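You operate a simulated robot arm through the tools that you are given. There is no shell and no other tool. Be economical: measure what you need, move in short steps, check, and stop when the job is done.

The job below is to be done with a simulated two-armed robot. You get a single attempt, and the scene is never put back.

JOB
Take the green fuse on the top of the grey-legged table and put it away in the inside of the blue spares tray. Fetch the black lead reel and stand it on the small steel tray. Fetch the red lead reel and stand it on the top of the teal-legged table. Take the green rag and leave it on the red tray. Open the fourth cabinet drawer from the top, put the coach bolt on the top of the blue-legged table away in the inside from the top of the fourth drawer of the red tool cabinet, then shut the drawer. Do these in any order. Set down upright: black lead reel, red lead reel.

It is judged by the outcome, as a careful person would: the job done as asked, and still so three seconds after it is handed in. It fails if anything else is knocked over, pushed out of place, dropped, spilled or broken.

ROBOT AND FRAMES
Two 7-joint arms with two-finger parallel grippers on one trunk, on a base that drives. Base frame: it is fixed to the floor where the robot stands at the start and does not move with it; the origin is under the middle of the robot, x ahead of it, y to its left, z up. Readings come in m, rad, newtons and seconds.
The left shoulder is at the start at [-0.082, 0.119, 0.851], the right one opposite. With the tool pointing down near the work surface each hand reaches from about 0.18 to 0.6 m from the robot's upright axis, wherever it stands, measured 20 degrees to its own side. Places, roughly: black lead reel (6x8x20 cm) [2.5, -1.8, 0.8]; coach bolt (9x3x3 cm) [-3.9, -3.4, 0.8]; fourth cabinet drawer [-6.4, 2.9, 0.6]; green fuse [0.5, 0, 0.75]; green rag (8x7x4 cm) [2.4, -1.9, 0.8]; inside of the blue spares tray (33x22 cm) [2.44, 0.58, 0.74]; inside of the fourth drawer of the red tool cabine [-6.5, 2.9, 0.6]; red lead reel (6x8x20 cm) [2.5, -1.7, 0.8]; red tray (16x13x3 cm) [0.7, -2.1, 0.8]; small steel tray (16x10x3 cm) [2.4, -1.5, 0.7]; top of the teal-legged table [0.9, -2.2, 0.8]. Payload 3.43 kg a hand.
The TCP of each hand is the grasp point between the finger pads, 0.03 m short of the fingertips. In the tool frame z runs along the fingers and y along their closing line. The gripper opens to 0.094 m. The fingers are 0.028 m wide and 0.01 m thick; the gripper's body (0.05 by 0.096 m) begins 0.055 m behind the TCP.
Orientation is that of the tool frame in the base frame, as [roll, pitch, yaw] about the fixed x, y, z axes, in that order (R = Rz(yaw) Ry(pitch) Rx(roll)). With the fingers straight down and closing along the base's y, the tool's x points along the base's -x, its y along +y and its z along -z.

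CONTROLS
- The arms move only by the tool send_rows. It takes "left_steps", "right_steps" or both (then of equal length, played together; a hand with none holds still); each is a list of rows, each a list of 3 entries, a list of its own where there are three numbers: the shift along the base's x, y, z in units of 25 mm (1.0 is 25 mm), then the turn, a rotation vector about the base's x, y, z in units of 5 degrees (1.0 is 5 degrees), then the closure in counts, from 0 (fully open) to 255 (shut). In form: [[[x, y, z], [wx, wy, wz], claw], ...]. A call has 1 to 20 rows; each row shifts and turns the commanded pose from where the row before left it. A call with a number of a shift or a turn outside -1 to 1 is refused whole. Rows are played at 5 a second. More than 0.05 m and 0.15 rad between two rows, or a gripper value outside its range, and nothing of the call is played. A pose out of reach is approached as far as the arm can. The call stops where the force on the tool passes 40 N (or 10 N more than at its start, if that is more) or the arm is blocked; 0.2 s more then pass. The fingers move at their own pace (about 0.153 m/s each) and stop on an object; they squeeze with about 32 N. The grip force told is the motor's: it shows also when the fingers shut on nothing. Time passes only in rows, and 0.2 s behind the last, so rows that do not move let the fingers close. It gives the time, the measured TCP pose, the force on the tool (base axes), the opening and the grip force at its end, in the units of the frame above (readings bear some noise), with the torque about the TCP (base axes, N m) and any sound that the robot's microphone picked up.
- Cameras (640 x 400 px; columns grow to the right, rows downward): "scene" is now at [0.0284, -0.0181, 1.5536]; the picture's right is [-0.14, -0.99, 0.00], its down [-0.76, 0.10, -0.64] and it looks along [0.63, -0.09, -0.77] (base axes); focal length 272 px, centre (320, 200). "left" rides on the left gripper at [0.076, -0.014, -0.102] in its tool frame; the picture's right is [0.18, 0.98, 0.00], its down [-0.75, 0.14, -0.64] and it looks along [-0.63, 0.12, 0.77] (tool axes); focal length 243 px, centre (320, 200). "right" rides on the right gripper at [0.076, 0.014, -0.102] in its tool frame; the picture's right is [-0.18, 0.98, 0.00], its down [-0.75, -0.14, -0.64] and it looks along [-0.63, -0.12, 0.77] (tool axes); focal length 243 px, centre (320, 200). There is no depth. A picture from a camera that has moved, and an enlarged one, comes with that camera's place and axes in the base frame and with its lens. The place of the scene camera against the robot may be out by one fixed shift of up to 0.012 m in any direction.
- grab_frame(camera): a new picture of that camera. It takes no simulated time.
- lift_body(by): slides the trunk up (or, below 0, down) by that many m; the arms and the scene camera ride with it, the base frame stays. It gives what a move gives, with no picture.
- drive_base(legs): drives the robot by 1 to 6 legs, each [ahead, left, turn to the left] in m, m and rad, along the robot's own axes; the way and the turn of a leg run together, so that a leg with both is an arc; at most 1.5 m and 3.142 rad a leg. The arms and the cameras ride along, it lands a little off, and it stops where it bumps. It gives what a move gives.
- turn_head(pan, tilt): turns the head with the scene camera to pan (to the left, within 2.496 rad either way) and tilt (down, from -0.506 to 1.204), counted from straight ahead of the robot. It gives what a move gives.
- close_up(camera, box): a new picture of the part [left, top, right, bottom] of that camera's present view, enlarged. It takes no simulated time.
- sign_off(): hands the job in; it is judged then, once.

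Go step by step. Nothing tells you exact positions but the pictures and the camera data: compare them with the known pose of the tool, close in by small moves and look again before you grip or let go. The budget is 186 turns and 166 pictures, counting those below and the enlarged ones. Unless the task says otherwise, let go and move clear before handing in, and close with one line.

The tools are called after ">>>" as a command line: name --argument value ..., lists and objects as JSON in quotes. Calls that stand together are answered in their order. send_rows: Moves the arms, as the interface text tells. Its arguments: {"type":"object","properties":{"left_steps":{"type":"array","items":{"type":"array"}},"right_steps":{"type":"array","items":{"type":"array"}}},"required":[]} The other tools are called the same way: lift_body (by) slides the trunk up or down; drive_base (legs) drives the base; turn_head (pan, tilt) turns the head that bears the scene camera; grab_frame (camera) takes a picture; close_up (camera, box) takes an enlarged picture of a part of a camera's view; sign_off () hands the job in.

At the start:

```text
time_s: 0.0
left_eef_pos: [0.4215, 0.0844, 0.9841]
left_orientation: [-3.141, 0.001, 3.141]
left_force: [0.3, -0.4, -0.5]
left_moment: [-0.01, 0.02, 0.01]
left_grip_width: 0.094
left_finger_force: 0.2
right_eef_pos: [0.2903, -0.2188, 1.0797]
right_orientation: [-3.141, 0.0, -3.141]
right_force: [-0.3, -0.3, 0.0]
right_moment: [0.0, -0.01, -0.01]
right_grip_width: 0.0942
right_finger_force: 0.1
trunk travel left (down, up): [-0.275, 0.06]
robot x, y, heading: [0.0027, -0.0004, 0.001]
head pan, tilt: [-0.136, 0.881]
```

scene: 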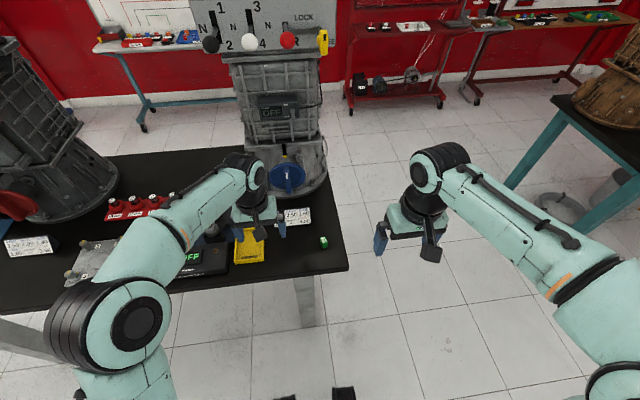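
right: 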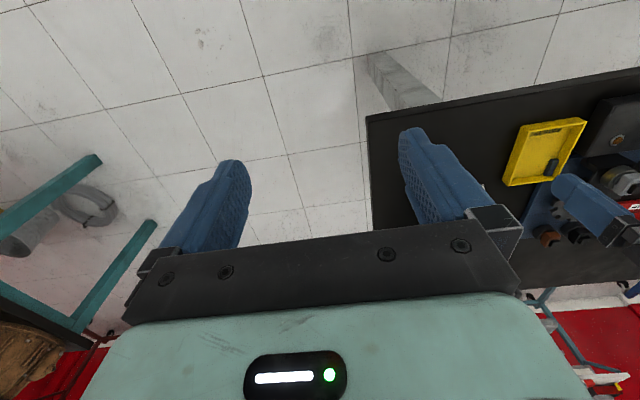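
left: 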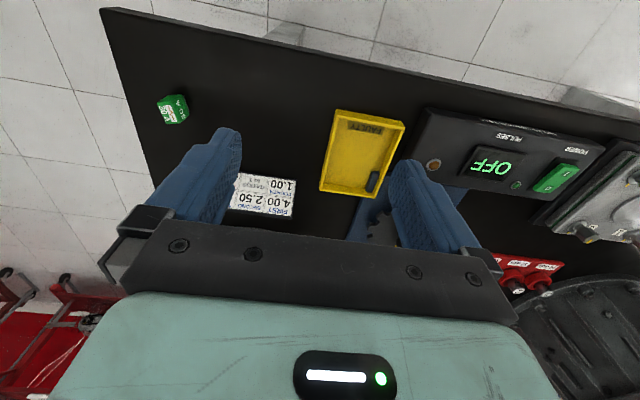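

The green fuse sits near (0.495, -0.10) on the black-topped table. I'll look at it enlarged and look around the room with the head.

>>> close_up --camera "left" --box '[120, 60, 240, 135]'

>>> turn_head --pan -0.3 --tilt 0.35

>>> grab_frame --camera "scene"

```text
5.33 times, centred on (180, 98) of left
camera zoom: at [0.346, 0.0692, 1.0869], right [-0.18, 0.98, 0.0], down [0.75, 0.14, 0.64], along [0.63, 0.12, -0.77], focal length 1294 px, centre (1067, 747)
```

zoom: 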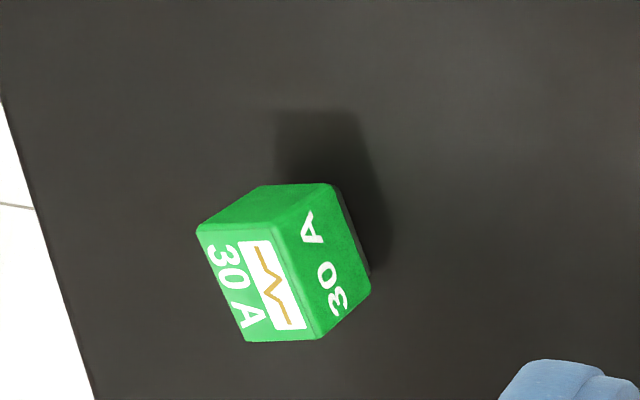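

```text
time_s: 0.9
left_eef_pos: [0.4214, 0.0842, 0.9843]
left_orientation: [3.142, 0.0, 3.141]
left_force: [-0.6, -0.2, 0.5]
left_moment: [0.02, -0.02, -0.02]
left_grip_width: 0.094
left_finger_force: 0.1
right_eef_pos: [0.2899, -0.2193, 1.0794]
right_orientation: [-3.141, 0.0, 3.14]
right_force: [-1.0, -0.5, 0.2]
right_moment: [0.0, -0.03, 0.02]
right_grip_width: 0.0942
right_finger_force: 0.0
trunk travel left (down, up): [-0.275, 0.06]
robot x, y, heading: [-0.0002, 0.002, -0.005]
head pan, tilt: [-0.3, 0.351]
```

```text
161 pictures are left
camera scene: at [0.0416, -0.0352, 1.5996], right [-0.3, -0.96, 0.0], down [-0.33, 0.1, -0.94], along [0.9, -0.28, -0.34], focal length 272 px, centre (320, 200)
```

scene: 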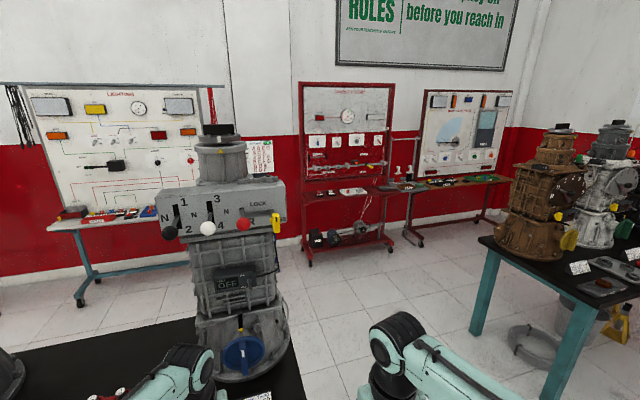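

The fuse top face is about 2×3 cm, turned ~13°, centred near (0.496, -0.102). I move the right hand above it while drawing the left hand back.

>>> send_rows --right_steps '[[[0.824, 0.466, -0.9], [0, 0, 0.26], 0], [[0.824, 0.466, -0.9], [0, 0, 0.26], 0], [[0.824, 0.466, -0.9], [0, 0, 0.26], 0], [[0.824, 0.466, -0.9], [0, 0, 0.26], 0], [[0.824, 0.466, -0.9], [0, 0, 0.26], 0], [[0.824, 0.466, -0.9], [0, 0, 0.26], 0], [[0.824, 0.466, -0.9], [0, 0, 0.26], 0], [[0.824, 0.466, -0.9], [0, 0, 0.26], 0], [[0.824, 0.466, -0.9], [0, 0, 0.26], 0], [[0.824, 0.466, -0.9], [0, 0, 0.26], 0]]' --left_steps '[[[-0.6, 0.4, 0.4], [0, 0, 0], 0], [[-0.6, 0.4, 0.4], [0, 0, 0], 0], [[-0.6, 0.4, 0.4], [0, 0, 0], 0], [[-0.6, 0.4, 0.4], [0, 0, 0], 0], [[-0.6, 0.4, 0.4], [0, 0, 0], 0], [[-0.6, 0.4, 0.4], [0, 0, 0], 0], [[-0.6, 0.4, 0.4], [0, 0, 0], 0], [[-0.6, 0.4, 0.4], [0, 0, 0], 0], [[0, 0, 0], [0, 0, 0], 0], [[0, 0, 0], [0, 0, 0], 0]]'

>>> grab_frame --camera "right"

```text
time_s: 3.1
left_eef_pos: [0.302, 0.1629, 1.0646]
left_orientation: [3.141, -0.001, 3.141]
left_force: [-0.6, -0.4, -0.7]
left_moment: [0.02, 0.04, 0.03]
left_grip_width: 0.094
left_finger_force: 0.1
right_eef_pos: [0.498, -0.1013, 0.8534]
right_orientation: [-3.142, 0.001, -2.914]
right_force: [-0.3, -0.7, 0.8]
right_moment: [-0.02, 0.0, -0.02]
right_grip_width: 0.094
right_finger_force: 0.1
trunk travel left (down, up): [-0.275, 0.06]
robot x, y, heading: [0.0008, 0.0003, 0.003]
head pan, tilt: [-0.3, 0.351]
```

```text
160 pictures are left
camera right: at [0.4206, -0.1048, 0.9558], right [-0.04, 1.0, 0.0], down [0.77, 0.03, 0.64], along [0.64, 0.03, -0.77], focal length 243 px, centre (320, 200)
```

right: 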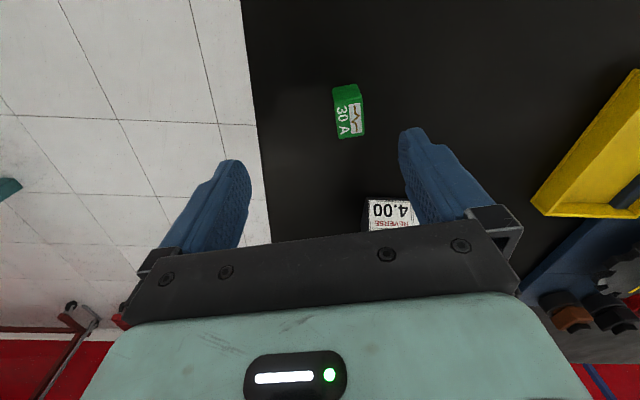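

By triangulating both pictures, the fuse top is nearer z≈0.81 around (0.476, -0.08). I'll take a close-up to refine.

>>> close_up --camera "right" --box '[280, 60, 440, 160]'

```text
4.00 times, centred on (360, 110) of right
camera zoom: at [0.4206, -0.1048, 0.9558], right [-0.04, 1.0, 0.0], down [0.77, 0.03, 0.64], along [0.64, 0.03, -0.77], focal length 970 px, centre (160, 560)
```

zoom: 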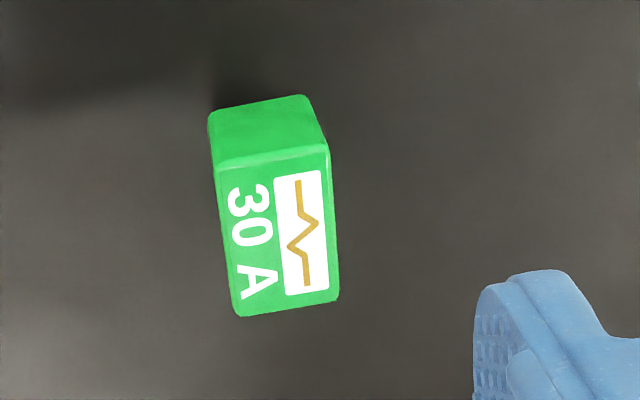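

Refined: the fuse top centre is (0.478, -0.083, 0.807) and the table is at about 0.78. I move over, descend and close.

>>> send_rows --right_steps '[[[-0.8, 0.73, 0], [0, 0, 0], 0], [[0, 0, -0.7], [0, 0, 0], 0], [[0, 0, -0.7], [0, 0, 0], 0], [[0, 0, 0], [0, 0, 0], 0]]'

>>> grab_frame --camera "right"

```text
time_s: 4.2
left_eef_pos: [0.301, 0.1629, 1.0652]
left_orientation: [3.142, -0.001, 3.141]
left_force: [-0.2, 1.2, 1.4]
left_moment: [0.02, 0.01, 0.0]
left_grip_width: 0.0939
left_finger_force: 0.0
right_eef_pos: [0.4773, -0.0849, 0.8181]
right_orientation: [3.141, 0.001, -2.914]
right_force: [0.8, 0.2, -0.2]
right_moment: [-0.01, 0.0, 0.0]
right_grip_width: 0.0939
right_finger_force: 0.0
trunk travel left (down, up): [-0.275, 0.06]
robot x, y, heading: [0.0046, -0.0017, -0.0]
head pan, tilt: [-0.3, 0.351]
```

```text
158 pictures are left
camera right: at [0.3988, -0.0873, 0.9205], right [-0.04, 1.0, 0.0], down [0.77, 0.03, 0.64], along [0.64, 0.03, -0.77], focal length 243 px, centre (320, 200)
```

right: 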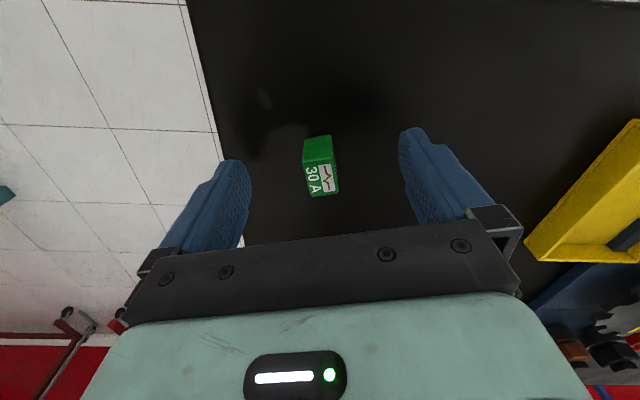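

The fuse is centred between the fingers; close and lift.

>>> send_rows --right_steps '[[[0, 0, -0.15], [0, 0, 0], 150], [[0, 0, 0], [0, 0, 0], 255], [[0, 0, 0], [0, 0, 0], 255], [[0, 0, 0], [0, 0, 0], 255], [[0, 0, 0.5], [0, 0, 0], 255], [[0, 0, 1], [0, 0, 0], 255], [[0, 0, 1], [0, 0, 0], 255], [[-1, 0, 1], [0, 0, 0], 255], [[-1, 0, 1], [0, 0, 0], 255], [[-1, 0, 1], [0, 0, 0], 255], [[-1, 0, 1], [0, 0, 0], 255]]'

>>> grab_frame --camera "right"

>>> turn_head --pan 0.0 --tilt 0.35

>>> grab_frame --camera "scene"

```text
time_s: 6.5
left_eef_pos: [0.3004, 0.1626, 1.0644]
left_orientation: [3.141, 0.0, -3.141]
left_force: [0.4, 0.1, -0.9]
left_moment: [0.0, 0.0, 0.02]
left_grip_width: 0.094
left_finger_force: 0.1
right_eef_pos: [0.3752, -0.0807, 0.9764]
right_orientation: [-3.141, 0.0, -2.914]
right_force: [-1.1, -0.2, 0.0]
right_moment: [-0.01, -0.01, -0.01]
right_grip_width: 0.0166
right_finger_force: 32.5
trunk travel left (down, up): [-0.275, 0.06]
robot x, y, heading: [-0.0037, -0.0033, 0.002]
head pan, tilt: [-0.3, 0.351]
```

```text
157 pictures are left
camera right: at [0.2969, -0.0834, 1.0784], right [-0.04, 1.0, 0.0], down [0.77, 0.03, 0.64], along [0.64, 0.03, -0.77], focal length 243 px, centre (320, 200)
```

right: 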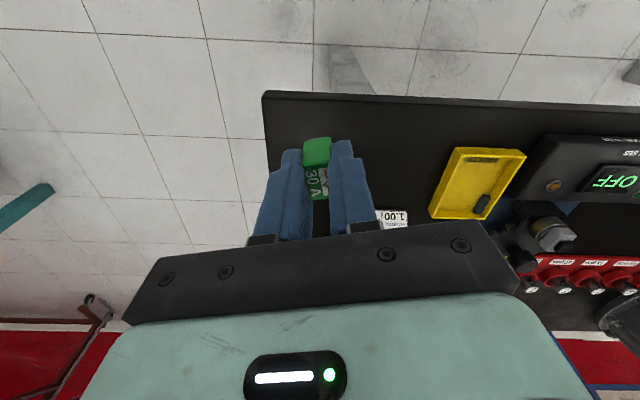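

```text
time_s: 7.3
left_eef_pos: [0.2999, 0.1629, 1.0649]
left_orientation: [-3.141, -0.002, 3.141]
left_force: [-0.8, -1.0, 0.2]
left_moment: [-0.01, 0.01, 0.0]
left_grip_width: 0.0938
left_finger_force: 0.3
right_eef_pos: [0.3765, -0.0812, 0.9759]
right_orientation: [-3.141, 0.002, -2.914]
right_force: [-0.1, 0.1, 0.1]
right_moment: [0.02, 0.0, 0.0]
right_grip_width: 0.0165
right_finger_force: 32.3
trunk travel left (down, up): [-0.275, 0.06]
robot x, y, heading: [-0.0005, -0.0006, 0.0]
head pan, tilt: [0.0, 0.351]
```

```text
156 pictures are left
camera scene: at [0.0457, -0.0078, 1.5997], right [0.0, -1.0, 0.0], down [-0.34, 0.0, -0.94], along [0.94, 0.0, -0.34], focal length 272 px, centre (320, 200)
```

scene: 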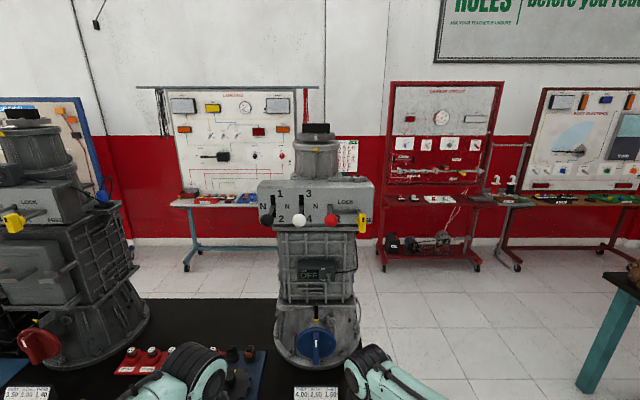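

The fuse is held. The blue tray must be on the far bench under the LIGHTING board. I drive right into the aisle, then ahead.

>>> drive_base --legs '[[0, -0.75, 0], [1.45, 0, 0]]'

>>> turn_head --pan 0.75 --tilt 0.4

>>> grab_frame --camera "scene"

>>> turn_head --pan -0.75 --tilt 0.4

>>> grab_frame --camera "scene"

```text
time_s: 21.1
left_eef_pos: [1.7306, -0.5566, 1.0643]
left_orientation: [-3.141, 0.001, -3.111]
left_force: [-0.5, 0.0, -0.1]
left_moment: [0.01, 0.02, -0.01]
left_grip_width: 0.0941
left_finger_force: 0.1
right_eef_pos: [1.8134, -0.7975, 0.9761]
right_orientation: [-3.141, -0.001, -2.882]
right_force: [-0.9, 0.1, -0.9]
right_moment: [-0.01, -0.01, -0.01]
right_grip_width: 0.0166
right_finger_force: 32.4
trunk travel left (down, up): [-0.275, 0.06]
robot x, y, heading: [1.4356, -0.731, 0.031]
head pan, tilt: [0.0, 0.351]
```

```text
time_s: 22.2
left_eef_pos: [1.7304, -0.557, 1.0653]
left_orientation: [3.141, 0.001, -3.11]
left_force: [-0.1, 0.4, 0.3]
left_moment: [-0.02, -0.01, -0.03]
left_grip_width: 0.0939
left_finger_force: 0.1
right_eef_pos: [1.8141, -0.7978, 0.9763]
right_orientation: [3.141, -0.001, -2.884]
right_force: [0.1, 0.5, -0.5]
right_moment: [-0.03, 0.0, 0.02]
right_grip_width: 0.0164
right_finger_force: 32.3
trunk travel left (down, up): [-0.275, 0.06]
robot x, y, heading: [1.4377, -0.7265, 0.031]
head pan, tilt: [0.75, 0.4]
```

```text
155 pictures are left
camera scene: at [1.4534, -0.6728, 1.5952], right [0.7, -0.71, 0.0], down [-0.28, -0.27, -0.92], along [0.65, 0.65, -0.39], focal length 272 px, centre (320, 200)
```

scene: 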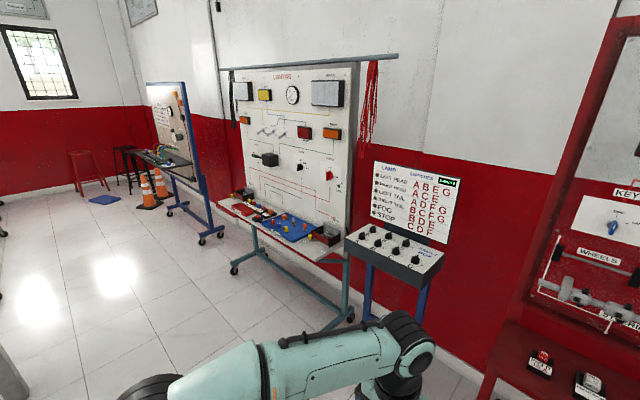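

```text
time_s: 23.8
left_eef_pos: [1.7315, -0.5571, 1.065]
left_orientation: [-3.14, 0.001, -3.11]
left_force: [-0.1, 0.0, 0.4]
left_moment: [-0.01, 0.02, 0.0]
left_grip_width: 0.0938
left_finger_force: 0.1
right_eef_pos: [1.8132, -0.7976, 0.9765]
right_orientation: [-3.141, -0.001, -2.883]
right_force: [0.5, -0.2, -1.0]
right_moment: [0.0, 0.02, 0.02]
right_grip_width: 0.0165
right_finger_force: 31.8
trunk travel left (down, up): [-0.275, 0.06]
robot x, y, heading: [1.4325, -0.7284, 0.031]
head pan, tilt: [-0.75, 0.4]
```

```text
154 pictures are left
camera scene: at [1.4573, -0.799, 1.5952], right [-0.66, -0.75, 0.0], down [-0.29, 0.26, -0.92], along [0.69, -0.61, -0.39], focal length 272 px, centre (320, 200)
```

scene: 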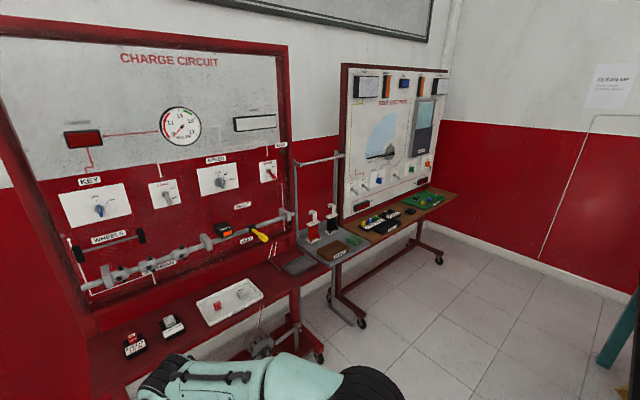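

I see the lighting bench with the blue tray (front edge x≈2.27) to the left and the steel and red trolleys to the right. I drive ahead a little, then left in front of the bench.

>>> drive_base --legs '[[0.3, 0, -0.03], [0, 1.41, 0], [0.18, 0, 0]]'

>>> turn_head --pan 0.0 --tilt 0.8

>>> grab_frame --camera "scene"

>>> grab_frame --camera "right"

```text
time_s: 39.3
left_eef_pos: [2.256, 0.8517, 1.0646]
left_orientation: [-3.141, 0.0, 3.104]
left_force: [0.3, 0.8, -0.6]
left_moment: [0.02, 0.0, 0.0]
left_grip_width: 0.0941
left_finger_force: 0.1
right_eef_pos: [2.3234, 0.6047, 0.9756]
right_orientation: [3.141, 0.002, -2.955]
right_force: [0.5, 1.1, 0.6]
right_moment: [0.02, 0.0, -0.01]
right_grip_width: 0.0167
right_finger_force: 32.0
trunk travel left (down, up): [-0.275, 0.06]
robot x, y, heading: [1.9506, 0.698, -0.034]
head pan, tilt: [-0.75, 0.4]
```

```text
time_s: 40.4
left_eef_pos: [2.2568, 0.8506, 1.0656]
left_orientation: [-3.141, 0.0, 3.103]
left_force: [-0.7, 0.0, 0.4]
left_moment: [0.02, 0.0, 0.03]
left_grip_width: 0.0942
left_finger_force: 0.0
right_eef_pos: [2.3207, 0.605, 0.9754]
right_orientation: [-3.142, 0.0, -2.953]
right_force: [0.1, 0.3, 0.3]
right_moment: [-0.01, 0.0, 0.02]
right_grip_width: 0.0166
right_finger_force: 31.8
trunk travel left (down, up): [-0.275, 0.06]
robot x, y, heading: [1.9479, 0.6969, -0.036]
head pan, tilt: [0.0, 0.799]
```

```text
153 pictures are left
camera scene: at [1.9822, 0.6908, 1.5601], right [-0.04, -1.0, 0.0], down [-0.72, 0.03, -0.7], along [0.7, -0.03, -0.72], focal length 272 px, centre (320, 200)
```

scene: 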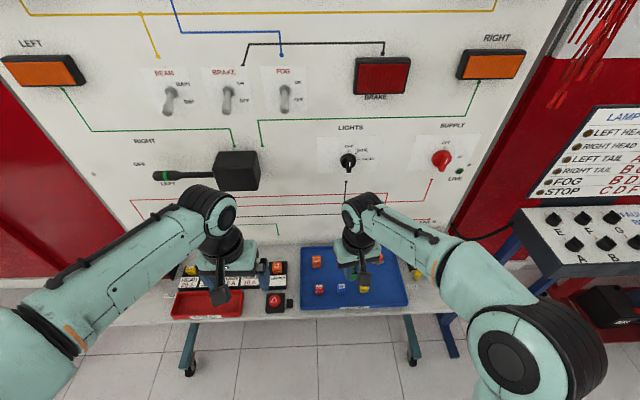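

```text
152 pictures are left
camera right: at [2.2433, 0.605, 1.0781], right [0.0, 1.0, 0.0], down [0.77, 0.0, 0.64], along [0.64, 0.0, -0.77], focal length 243 px, centre (320, 200)
```

right: 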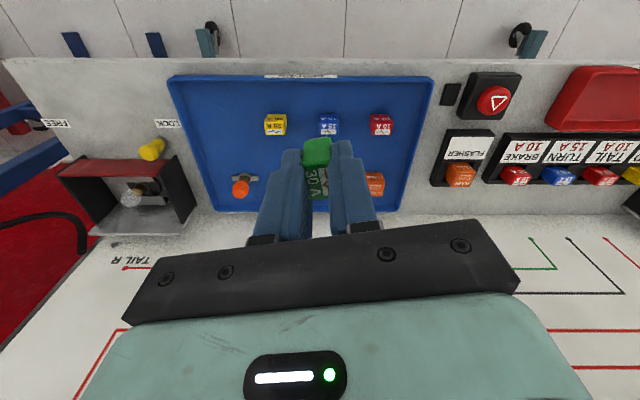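

The tray lies below the hand with a free patch at about (2.385, 0.475). I move over it and lower partway.

>>> send_rows --right_steps '[[[0.427, -0.867, -0.3], [0, 0, -0.3], 255], [[0.427, -0.867, -0.3], [0, 0, -0.3], 255], [[0.427, -0.867, -0.6], [0, 0, -0.3], 255], [[0.427, -0.867, -1], [0, 0, -0.3], 255], [[0.427, -0.867, -1], [0, 0, -0.3], 255], [[0.427, -0.867, -1], [0, 0, -0.3], 255]]'

>>> grab_frame --camera "right"

>>> grab_frame --camera "scene"

```text
time_s: 41.8
left_eef_pos: [2.2562, 0.8508, 1.0651]
left_orientation: [-3.141, 0.0, 3.102]
left_force: [0.1, 0.4, 0.0]
left_moment: [0.02, -0.02, -0.01]
left_grip_width: 0.0942
left_finger_force: 0.1
right_eef_pos: [2.3854, 0.474, 0.8709]
right_orientation: [-3.141, 0.002, -3.109]
right_force: [0.3, -0.2, 0.5]
right_moment: [0.02, 0.02, -0.01]
right_grip_width: 0.0163
right_finger_force: 31.8
trunk travel left (down, up): [-0.275, 0.06]
robot x, y, heading: [1.9495, 0.7008, -0.039]
head pan, tilt: [0.0, 0.799]
```

```text
151 pictures are left
camera right: at [2.3081, 0.4862, 0.9732], right [0.15, 0.99, 0.0], down [0.76, -0.12, 0.64], along [0.64, -0.1, -0.77], focal length 243 px, centre (320, 200)
```

right: 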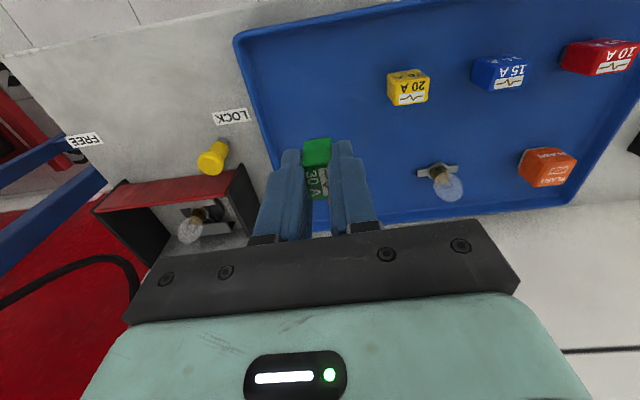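

```text
150 pictures are left
camera scene: at [1.9826, 0.6903, 1.5601], right [-0.04, -1.0, 0.0], down [-0.72, 0.03, -0.7], along [0.7, -0.03, -0.72], focal length 272 px, centre (320, 200)
```

scene: 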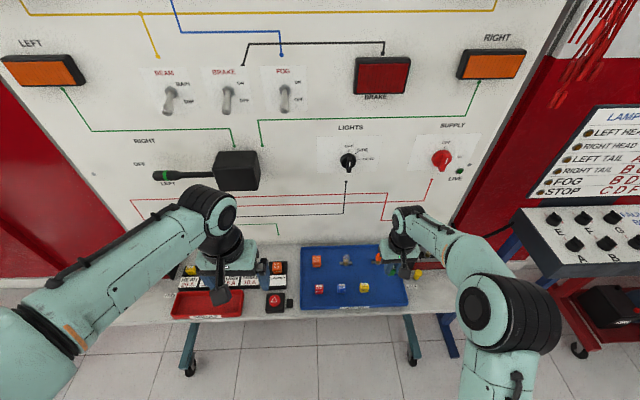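

Fuse tops in the tray are at about z=0.77, so the floor is about 0.745. I lower to just above the floor, then look.

>>> send_rows --right_steps '[[[0, 0, -1], [0, 0, 0], 255], [[0, 0, -1], [0, 0, 0], 255], [[0, 0, -1], [0, 0, 0], 255], [[0, 0, -0.3], [0, 0, 0], 255]]'

>>> close_up --camera "right" --box '[200, 60, 440, 210]'

```text
time_s: 42.8
left_eef_pos: [2.2553, 0.8503, 1.0658]
left_orientation: [-3.141, 0.0, 3.103]
left_force: [0.0, -0.4, 0.0]
left_moment: [-0.03, 0.01, 0.01]
left_grip_width: 0.0939
left_finger_force: 0.0
right_eef_pos: [2.3863, 0.4732, 0.7892]
right_orientation: [-3.141, 0.0, -3.111]
right_force: [0.0, -0.1, 0.1]
right_moment: [-0.01, 0.0, 0.0]
right_grip_width: 0.0167
right_finger_force: 32.4
trunk travel left (down, up): [-0.275, 0.06]
robot x, y, heading: [1.9477, 0.7045, -0.04]
head pan, tilt: [0.0, 0.799]
```

```text
2.67 times, centred on (320, 135) of right
camera zoom: at [2.3092, 0.4862, 0.891], right [0.15, 0.99, 0.0], down [0.76, -0.12, 0.64], along [0.63, -0.1, -0.77], focal length 647 px, centre (320, 373)
```

zoom: 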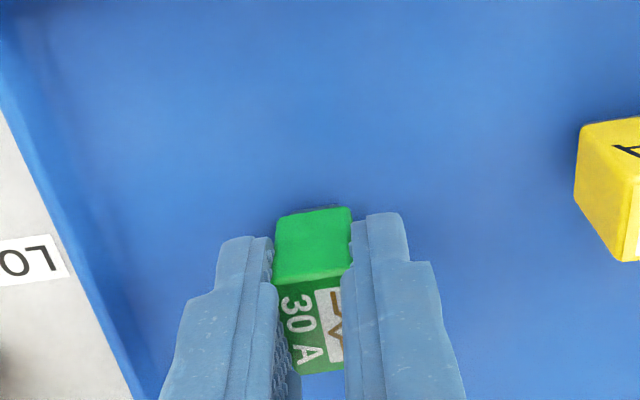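

Nearly on the floor; I lower by small steps watching force.

>>> send_rows --right_steps '[[[0, 0, -0.12], [0, 0, 0], 255], [[0, 0, -0.12], [0, 0, 0], 255], [[0, 0, -0.1], [0, 0, 0], 255]]'

```text
time_s: 43.6
left_eef_pos: [2.2533, 0.8505, 1.0667]
left_orientation: [-3.14, 0.004, 3.101]
left_force: [-0.6, -0.4, -0.4]
left_moment: [-0.02, 0.0, -0.02]
left_grip_width: 0.0939
left_finger_force: 0.1
right_eef_pos: [2.387, 0.4745, 0.7835]
right_orientation: [-3.141, 0.01, -3.111]
right_force: [-2.5, -3.3, 38.6]
right_moment: [-0.13, 0.01, -0.01]
right_grip_width: 0.0168
right_finger_force: 32.5
trunk travel left (down, up): [-0.275, 0.06]
robot x, y, heading: [1.9504, 0.6984, -0.04]
head pan, tilt: [0.0, 0.799]
```

Contact with the floor. Ease up slightly, open partway, and withdraw.

>>> send_rows --right_steps '[[[0, 0, 0.18], [0, 0, 0], 255], [[0, 0, 0], [0, 0, 0], 180], [[0, 0, 0], [0, 0, 0], 120], [[0, 0, 0], [0, 0, 0], 120], [[0, 0, 1], [0, 0, 0], 120], [[0, 0, 1], [0, 0, 0], 120], [[0, 0, 1], [0, 0, 0], 120], [[-1, 0, 1], [0, 0, 0], 120], [[-1, 0, 1], [0, 0, 0], 120], [[-1, 0, 1], [0, 0, 0], 0], [[0, 0, 1], [0, 0, 0], 0]]'

>>> grab_frame --camera "right"

```text
time_s: 46.0
left_eef_pos: [2.257, 0.851, 1.065]
left_orientation: [-3.141, -0.002, 3.103]
left_force: [-0.1, -0.4, 0.3]
left_moment: [0.01, 0.04, -0.01]
left_grip_width: 0.094
left_finger_force: 0.0
right_eef_pos: [2.312, 0.4733, 0.9615]
right_orientation: [-3.141, 0.0, -3.11]
right_force: [0.3, 1.4, -0.4]
right_moment: [-0.02, 0.01, 0.05]
right_grip_width: 0.094
right_finger_force: 0.2
trunk travel left (down, up): [-0.275, 0.06]
robot x, y, heading: [1.9501, 0.7004, -0.037]
head pan, tilt: [0.0, 0.799]
```

```text
148 pictures are left
camera right: at [2.234, 0.4867, 1.0637], right [0.15, 0.99, 0.0], down [0.76, -0.12, 0.64], along [0.63, -0.1, -0.77], focal length 243 px, centre (320, 200)
```

right: 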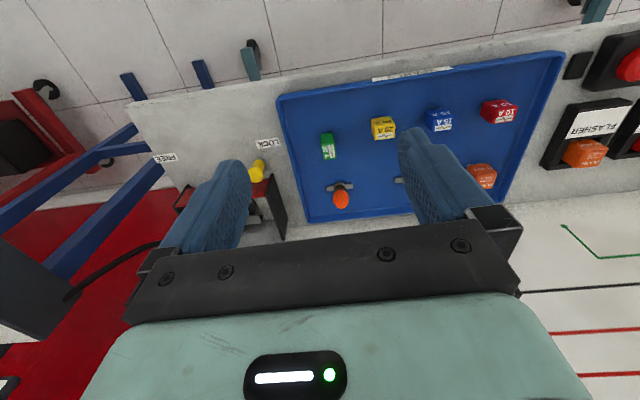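

The fuse lies in the tray. Now I back off and drive right to the steel bench with the reels.

>>> drive_base --legs '[[-0.23, 0, 0.037], [0, -1.2, 0], [0, -1.1, 0]]'

>>> turn_head --pan 0.0 --tilt 0.6

>>> grab_frame --camera "scene"

>>> grab_frame --camera "right"

```text
time_s: 67.8
left_eef_pos: [2.0209, -1.4508, 1.0638]
left_orientation: [-3.141, 0.001, 3.135]
left_force: [-0.1, 0.1, 0.2]
left_moment: [0.02, 0.01, 0.02]
left_grip_width: 0.0938
left_finger_force: 0.0
right_eef_pos: [2.0884, -1.827, 0.9623]
right_orientation: [-3.141, 0.0, -3.08]
right_force: [-0.4, -0.3, 0.7]
right_moment: [0.0, -0.02, 0.01]
right_grip_width: 0.0937
right_finger_force: 0.1
trunk travel left (down, up): [-0.275, 0.06]
robot x, y, heading: [1.7191, -1.6099, -0.005]
head pan, tilt: [0.0, 0.799]
```

```text
time_s: 68.5
left_eef_pos: [2.021, -1.4506, 1.0643]
left_orientation: [3.141, 0.001, 3.136]
left_force: [-0.4, -0.7, 0.9]
left_moment: [-0.01, 0.0, 0.02]
left_grip_width: 0.094
left_finger_force: 0.0
right_eef_pos: [2.0884, -1.8253, 0.9607]
right_orientation: [-3.141, 0.0, -3.079]
right_force: [-0.5, -0.1, 0.1]
right_moment: [-0.01, -0.02, 0.0]
right_grip_width: 0.0938
right_finger_force: 0.1
trunk travel left (down, up): [-0.275, 0.06]
robot x, y, heading: [1.7171, -1.613, -0.009]
head pan, tilt: [0.0, 0.6]
```

```text
147 pictures are left
camera scene: at [1.7604, -1.619, 1.5769], right [-0.01, -1.0, 0.0], down [-0.57, 0.0, -0.82], along [0.82, -0.01, -0.57], focal length 272 px, centre (320, 200)
```

scene: 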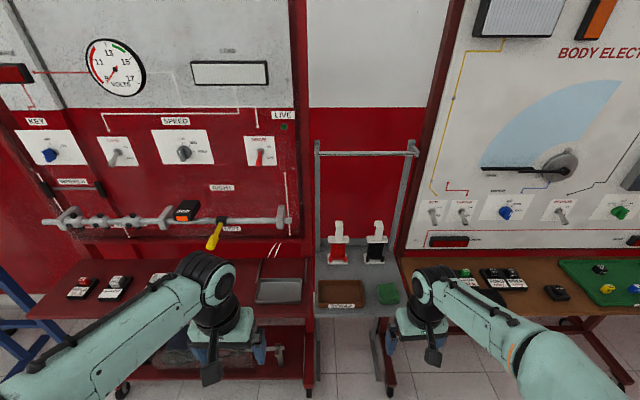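

```text
146 pictures are left
camera right: at [2.0111, -1.8156, 1.0635], right [0.12, 0.99, 0.0], down [0.76, -0.09, 0.64], along [0.64, -0.08, -0.77], focal length 243 px, centre (320, 200)
```

right: 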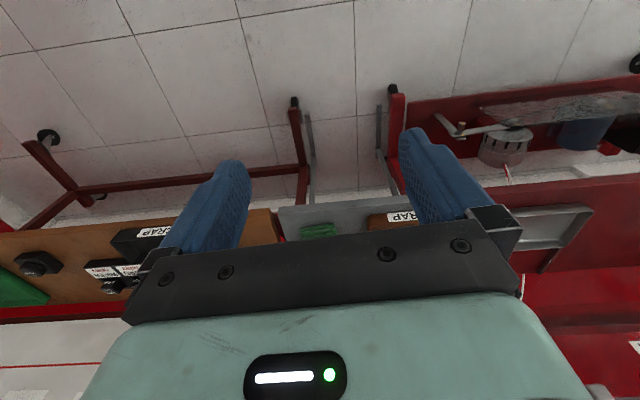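

>>> close_up --camera "scene" --box '[240, 200, 440, 325]'

```text
3.20 times, centred on (340, 262) of scene
camera zoom: at [1.7604, -1.619, 1.5769], right [-0.01, -1.0, 0.0], down [-0.57, 0.0, -0.82], along [0.82, -0.01, -0.57], focal length 869 px, centre (256, 0)
```

zoom: 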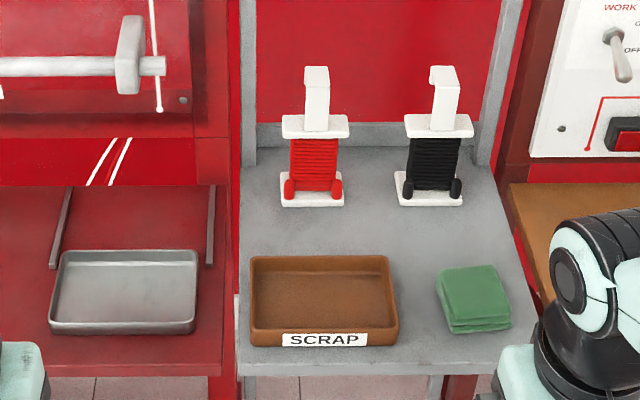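

Bench seen clearly: red reel ≈(2.52,-1.70), black reel ≈(2.52,-1.845), rag ≈(2.40,-1.90), steel tray ≈(2.38,-1.48). I drive closer, to take the black reel first with the right hand.

>>> drive_base --legs '[[0.22, -0.04, 0.008]]'

>>> turn_head --pan -0.1 --tilt 0.6

>>> grab_frame --camera "scene"

>>> grab_frame --camera "right"

>>> grab_frame --camera "left"

```text
time_s: 70.2
left_eef_pos: [2.2386, -1.487, 1.0651]
left_orientation: [3.141, 0.0, -3.14]
left_force: [-0.3, 0.1, -0.4]
left_moment: [0.03, 0.02, -0.03]
left_grip_width: 0.0941
left_finger_force: 0.1
right_eef_pos: [2.3116, -1.8622, 0.9608]
right_orientation: [3.141, 0.001, -3.07]
right_force: [0.2, -0.2, -0.5]
right_moment: [-0.02, 0.01, -0.02]
right_grip_width: 0.0939
right_finger_force: 0.1
trunk travel left (down, up): [-0.275, 0.06]
robot x, y, heading: [1.9392, -1.6509, 0.003]
head pan, tilt: [0.0, 0.6]
```

```text
time_s: 70.9
left_eef_pos: [2.2387, -1.4878, 1.0662]
left_orientation: [3.14, 0.0, -3.138]
left_force: [0.0, -0.4, -1.0]
left_moment: [0.01, -0.01, 0.02]
left_grip_width: 0.0939
left_finger_force: 0.1
right_eef_pos: [2.311, -1.8614, 0.9623]
right_orientation: [3.14, 0.0, -3.071]
right_force: [-0.5, 0.0, -0.1]
right_moment: [-0.01, 0.0, 0.0]
right_grip_width: 0.0941
right_finger_force: 0.0
trunk travel left (down, up): [-0.275, 0.06]
robot x, y, heading: [1.9368, -1.652, 0.001]
head pan, tilt: [-0.099, 0.6]
```

```text
144 pictures are left
camera scene: at [1.9793, -1.6668, 1.577], right [-0.1, -1.0, 0.0], down [-0.56, 0.06, -0.83], along [0.82, -0.08, -0.57], focal length 272 px, centre (320, 200)
```

scene: 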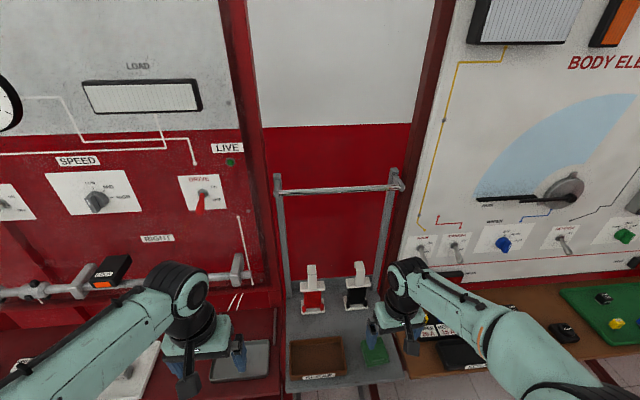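

```text
143 pictures are left
camera right: at [2.2323, -1.8522, 1.0636], right [0.11, 0.99, 0.0], down [0.76, -0.09, 0.64], along [0.64, -0.07, -0.77], focal length 243 px, centre (320, 200)
```

right: 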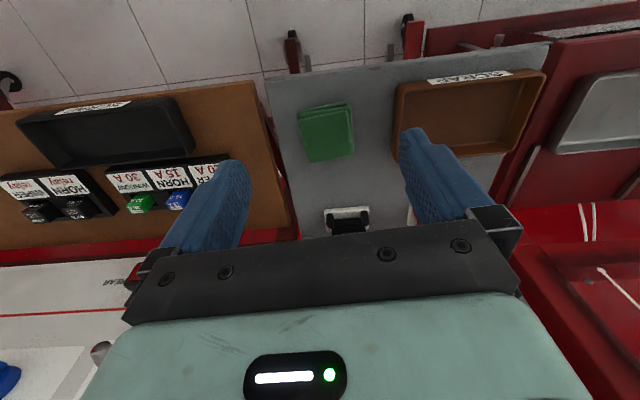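

```text
142 pictures are left
camera left: at [2.1641, -1.5024, 1.1674], right [-0.19, 0.98, 0.0], down [0.75, 0.14, 0.64], along [0.63, 0.12, -0.77], focal length 243 px, centre (320, 200)
```

left: 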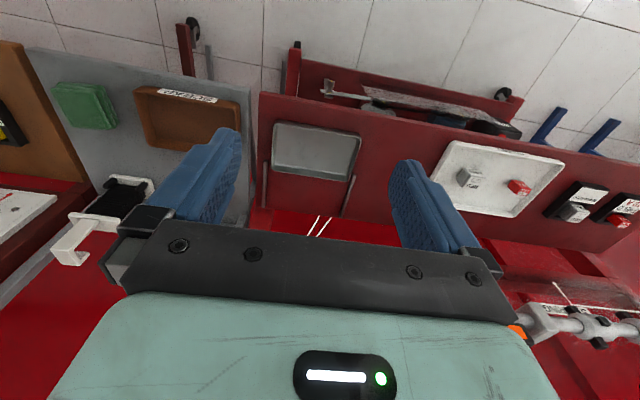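

I'll take close-ups of the reels from the scene and left cameras to triangulate the black handle.

>>> close_up --camera "scene" --box '[280, 240, 400, 315]'

>>> close_up --camera "left" --box '[20, 150, 180, 275]'

```text
5.33 times, centred on (340, 278) of scene
camera zoom: at [1.9793, -1.6668, 1.577], right [-0.1, -1.0, 0.0], down [-0.56, 0.06, -0.83], along [0.82, -0.08, -0.57], focal length 1448 px, centre (213, -213)
```

zoom: 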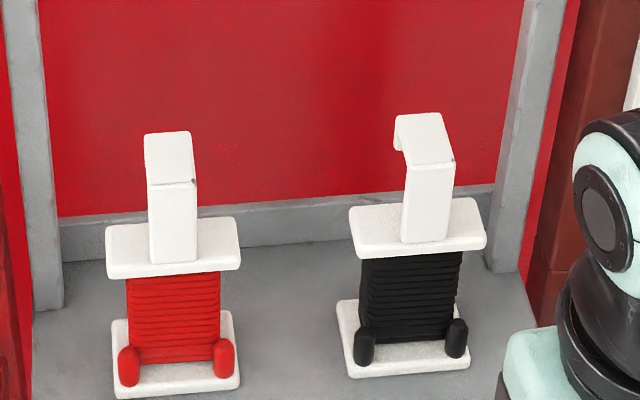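

```text
3.20 times, centred on (100, 212) of left
camera zoom: at [2.1641, -1.5024, 1.1674], right [-0.19, 0.98, 0.0], down [0.75, 0.14, 0.64], along [0.63, 0.12, -0.77], focal length 776 px, centre (1024, 160)
```

zoom: 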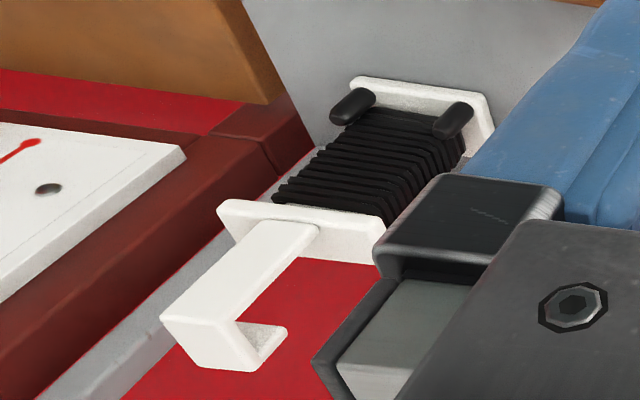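

The black reel's hook handle is about 3 cm wide, at (2.55, -1.845), top z≈0.923. It's a bit far, so I nudge the base 4 cm ahead, then bring the hand over it, high.

>>> drive_base --legs '[[0.045, 0, 0]]'

>>> send_rows --right_steps '[[[0, 0, 1], [0, 0, 0], 60], [[0.5, 0.2, 1], [0, 0, 0], 60], [[1, 0.2, 0], [0, 0, 0], 60], [[1, 0.2, 0], [0, 0, 0], 60], [[1, 0, 0], [0, 0, 0], 60], [[1, 0, 0], [0, 0, 0], 60]]'

>>> grab_frame --camera "right"

>>> grab_frame --camera "left"

```text
time_s: 71.8
left_eef_pos: [2.2833, -1.4862, 1.0654]
left_orientation: [-3.141, 0.0, -3.138]
left_force: [-0.1, -0.1, -0.4]
left_moment: [-0.01, 0.02, 0.0]
left_grip_width: 0.0939
left_finger_force: 0.0
right_eef_pos: [2.3559, -1.86, 0.9605]
right_orientation: [-3.141, 0.0, -3.068]
right_force: [0.1, -0.1, -0.4]
right_moment: [0.02, 0.0, 0.02]
right_grip_width: 0.0939
right_finger_force: 0.0
trunk travel left (down, up): [-0.275, 0.06]
robot x, y, heading: [1.9838, -1.648, 0.001]
head pan, tilt: [-0.099, 0.6]
```

```text
time_s: 73.2
left_eef_pos: [2.2845, -1.4853, 1.0642]
left_orientation: [-3.14, 0.0, -3.138]
left_force: [0.0, 0.3, 0.0]
left_moment: [0.02, 0.01, -0.01]
left_grip_width: 0.094
left_finger_force: 0.1
right_eef_pos: [2.4687, -1.8457, 1.0125]
right_orientation: [3.141, 0.001, -3.067]
right_force: [-0.7, 0.4, 0.0]
right_moment: [-0.01, -0.01, -0.03]
right_grip_width: 0.0723
right_finger_force: 0.0
trunk travel left (down, up): [-0.275, 0.06]
robot x, y, heading: [1.9824, -1.6547, 0.004]
head pan, tilt: [-0.099, 0.6]
```

```text
139 pictures are left
camera right: at [2.3905, -1.8358, 1.1153], right [0.11, 0.99, 0.0], down [0.76, -0.09, 0.64], along [0.64, -0.07, -0.77], focal length 243 px, centre (320, 200)
```

right: 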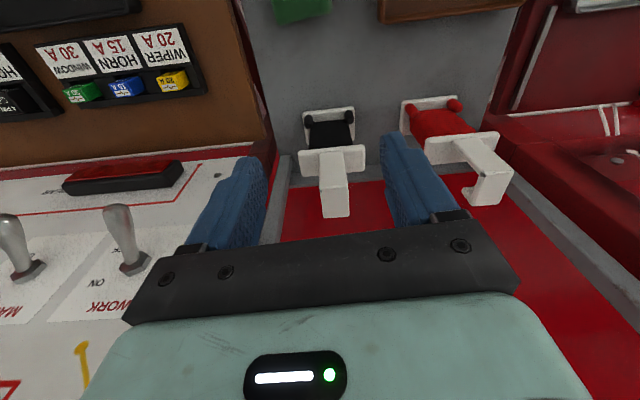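

```text
138 pictures are left
camera left: at [2.2088, -1.5019, 1.1673], right [-0.19, 0.98, 0.0], down [0.75, 0.14, 0.64], along [0.63, 0.12, -0.77], focal length 243 px, centre (320, 200)
```

left: 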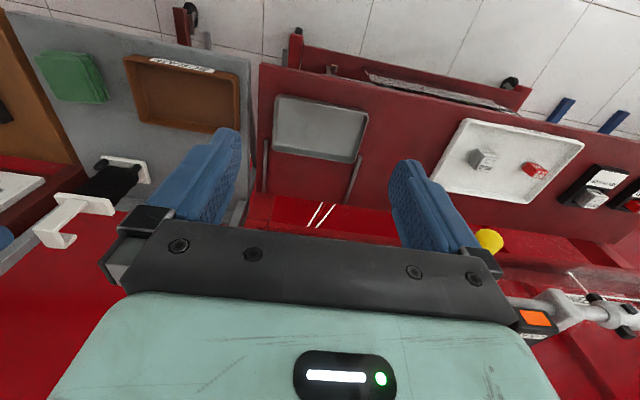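

>>> close_up --camera "right" --box '[270, 90, 430, 230]'

```text
2.86 times, centred on (350, 160) of right
camera zoom: at [2.3905, -1.8358, 1.1153], right [0.11, 0.99, 0.0], down [0.76, -0.09, 0.64], along [0.64, -0.07, -0.77], focal length 693 px, centre (234, 314)
```

zoom: 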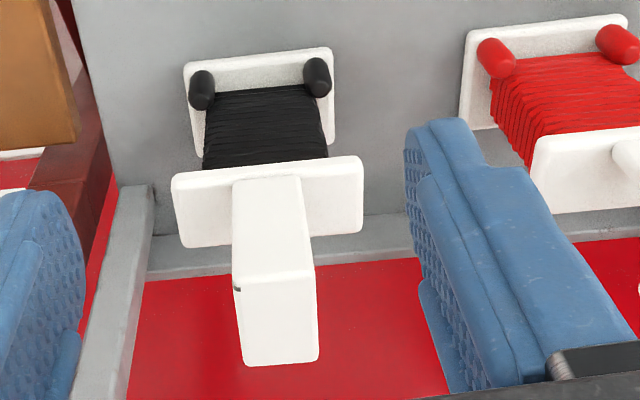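

Handle top spans x 2.538–2.576, centre y≈-1.8385. I move over it at height and descend.

>>> send_rows --right_steps '[[[0.85, 0.1, 0], [0, 0, -0.3], 60], [[0.85, 0.1, 0], [0, 0, -0.3], 60], [[0.85, 0.05, 0], [0, 0, -0.3], 60], [[0.85, 0.05, 0], [0, 0, 0], 60], [[0, 0, -0.5], [0, 0, 0], 60], [[0, 0, -1], [0, 0, 0], 60], [[0, 0, 0], [0, 0, 0], 60]]'

>>> grab_frame --camera "right"

>>> grab_frame --camera "scene"

```text
time_s: 74.8
left_eef_pos: [2.2832, -1.4859, 1.0655]
left_orientation: [3.139, 0.0, -3.139]
left_force: [0.0, -0.6, -0.4]
left_moment: [-0.06, -0.02, 0.0]
left_grip_width: 0.094
left_finger_force: 0.0
right_eef_pos: [2.5086, -1.8412, 0.9682]
right_orientation: [-3.141, -0.002, 3.137]
right_force: [0.9, -0.3, 0.4]
right_moment: [0.0, -0.03, -0.01]
right_grip_width: 0.072
right_finger_force: 0.1
right hand out of reach, approached as far as the arm can: row 3, 4
trunk travel left (down, up): [-0.275, 0.06]
robot x, y, heading: [1.9809, -1.6508, 0.006]
head pan, tilt: [-0.099, 0.6]
```

```text
136 pictures are left
camera right: at [2.4312, -1.8248, 1.0704], right [0.19, 0.98, 0.0], down [0.75, -0.15, 0.64], along [0.63, -0.12, -0.77], focal length 243 px, centre (320, 200)
```

right: 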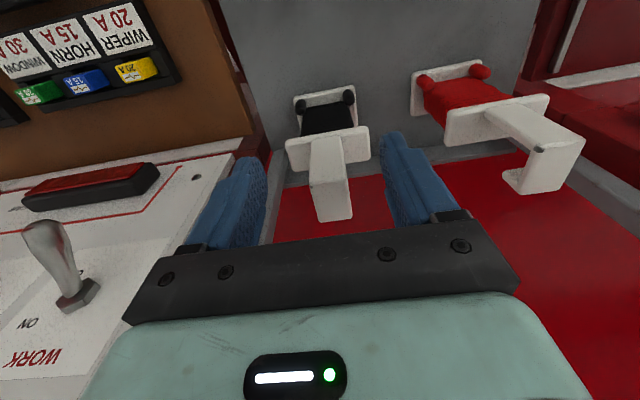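

```text
135 pictures are left
camera scene: at [2.024, -1.6666, 1.577], right [-0.1, -1.0, 0.0], down [-0.56, 0.05, -0.82], along [0.82, -0.08, -0.57], focal length 272 px, centre (320, 200)
```

scene: 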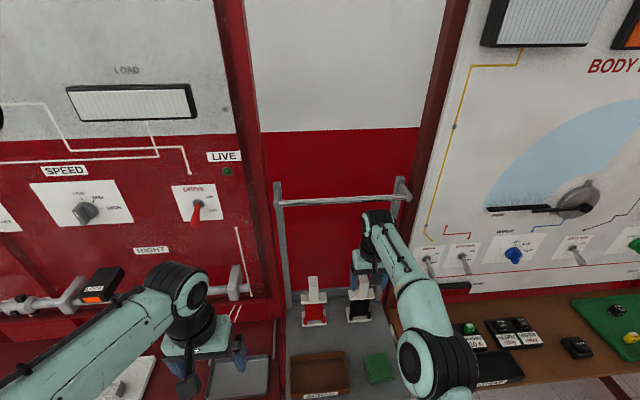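

The arm is about 4 cm short. I raise the trunk (better reach) and nudge the base 2.5 cm further.

>>> lift_body --by 0.06

>>> drive_base --legs '[[0.025, 0, 0]]'

>>> send_rows --right_steps '[[[0, 0, -0.6], [0, 0, 0], 60], [[0.5, 0, -0.3], [0, 0, 0], 60], [[0.3, 0, 0], [0, 0, 0], 60], [[0, 0, 0], [0, 0, 0], 60]]'

>>> grab_frame --camera "right"

```text
time_s: 75.8
left_eef_pos: [2.2804, -1.4922, 1.1256]
left_orientation: [3.138, -0.001, -3.139]
left_force: [0.7, 0.0, -0.1]
left_moment: [-0.01, 0.01, 0.02]
left_grip_width: 0.0943
left_finger_force: 0.1
right_eef_pos: [2.488, -1.8429, 0.9979]
right_orientation: [-3.14, -0.083, -3.138]
right_force: [2.0, 0.6, 2.3]
right_moment: [-0.04, 0.11, 0.0]
right_grip_width: 0.0717
right_finger_force: 0.1
trunk travel left (down, up): [-0.335, 0.0]
robot x, y, heading: [1.9844, -1.6518, -0.001]
head pan, tilt: [-0.099, 0.6]
```

```text
time_s: 76.7
left_eef_pos: [2.2838, -1.4871, 1.1299]
left_orientation: [-3.14, 0.014, 3.139]
left_force: [0.0, 0.3, 0.1]
left_moment: [0.02, -0.04, 0.03]
left_grip_width: 0.0941
left_finger_force: 0.2
right_eef_pos: [2.4972, -1.8414, 1.0325]
right_orientation: [3.139, -0.015, 3.141]
right_force: [0.8, 0.8, -0.7]
right_moment: [0.0, -0.01, -0.01]
right_grip_width: 0.0718
right_finger_force: 0.0
trunk travel left (down, up): [-0.335, 0.0]
robot x, y, heading: [1.9939, -1.6468, 0.001]
head pan, tilt: [-0.099, 0.6]
stopped in leg 1: the robot was blocked; the commanded pose is now the measured one
```

```text
time_s: 77.8
left_eef_pos: [2.2685, -1.4877, 1.1298]
left_orientation: [-3.14, 0.022, 3.137]
left_force: [0.2, -0.4, 0.6]
left_moment: [0.01, -0.03, -0.03]
left_grip_width: 0.0941
left_finger_force: 0.1
right_eef_pos: [2.5048, -1.8392, 1.0303]
right_orientation: [3.131, 0.019, -3.14]
right_force: [-0.9, 0.0, -0.3]
right_moment: [-0.02, 0.01, 0.03]
right_grip_width: 0.0718
right_finger_force: 0.0
trunk travel left (down, up): [-0.335, 0.0]
robot x, y, heading: [1.9985, -1.6497, -0.004]
head pan, tilt: [-0.099, 0.6]
stopped in row 4 (right hand): the arm was blocked; the commanded pose is now the measured one
```

```text
134 pictures are left
camera right: at [2.4255, -1.8253, 1.1318], right [0.18, 0.98, 0.01], down [0.74, -0.15, 0.66], along [0.65, -0.11, -0.76], focal length 243 px, centre (320, 200)
```

right: 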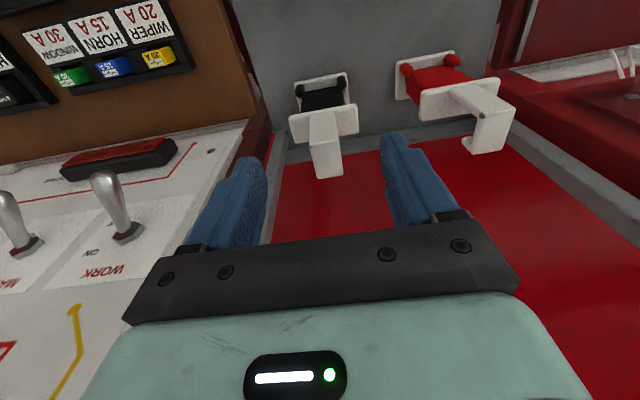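

The base seems to touch something at x≈1.995. I back off 3 cm and look.

>>> drive_base --legs '[[-0.03, 0, 0]]'

>>> turn_head --pan -0.1 --tilt 1.1

>>> grab_frame --camera "scene"

```text
time_s: 78.7
left_eef_pos: [2.2644, -1.4868, 1.1268]
left_orientation: [-3.139, 0.005, -3.14]
left_force: [0.2, 0.0, 0.1]
left_moment: [0.02, 0.01, -0.03]
left_grip_width: 0.094
left_finger_force: 0.1
right_eef_pos: [2.5007, -1.8433, 1.0198]
right_orientation: [3.137, 0.001, 3.137]
right_force: [-0.2, -0.4, 0.3]
right_moment: [-0.01, 0.0, 0.01]
right_grip_width: 0.0719
right_finger_force: 0.1
trunk travel left (down, up): [-0.335, 0.0]
robot x, y, heading: [1.9667, -1.6508, -0.001]
head pan, tilt: [-0.099, 0.6]
```

```text
time_s: 79.6
left_eef_pos: [2.2641, -1.4873, 1.1254]
left_orientation: [-3.139, 0.003, 3.141]
left_force: [-0.2, -0.4, 0.1]
left_moment: [0.01, -0.01, -0.02]
left_grip_width: 0.094
left_finger_force: 0.0
right_eef_pos: [2.5006, -1.8426, 1.0184]
right_orientation: [3.135, 0.004, 3.138]
right_force: [-0.4, -0.2, 0.0]
right_moment: [-0.02, 0.0, -0.01]
right_grip_width: 0.0718
right_finger_force: 0.0
trunk travel left (down, up): [-0.335, 0.0]
robot x, y, heading: [1.9657, -1.6511, 0.001]
head pan, tilt: [-0.099, 1.1]
```

```text
133 pictures are left
camera scene: at [1.9754, -1.6634, 1.6017], right [-0.1, -0.99, 0.0], down [-0.88, 0.09, -0.46], along [0.46, -0.05, -0.89], focal length 272 px, centre (320, 200)
```

scene: 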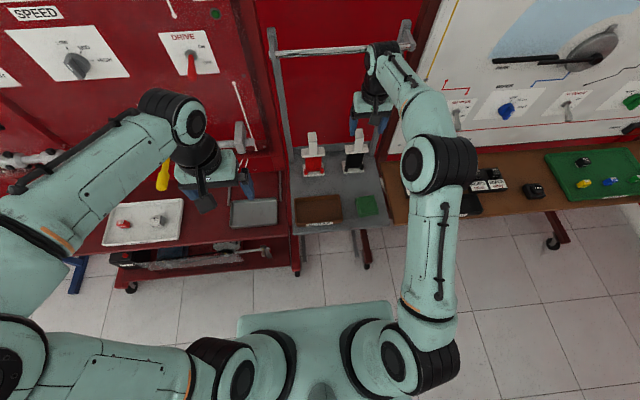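

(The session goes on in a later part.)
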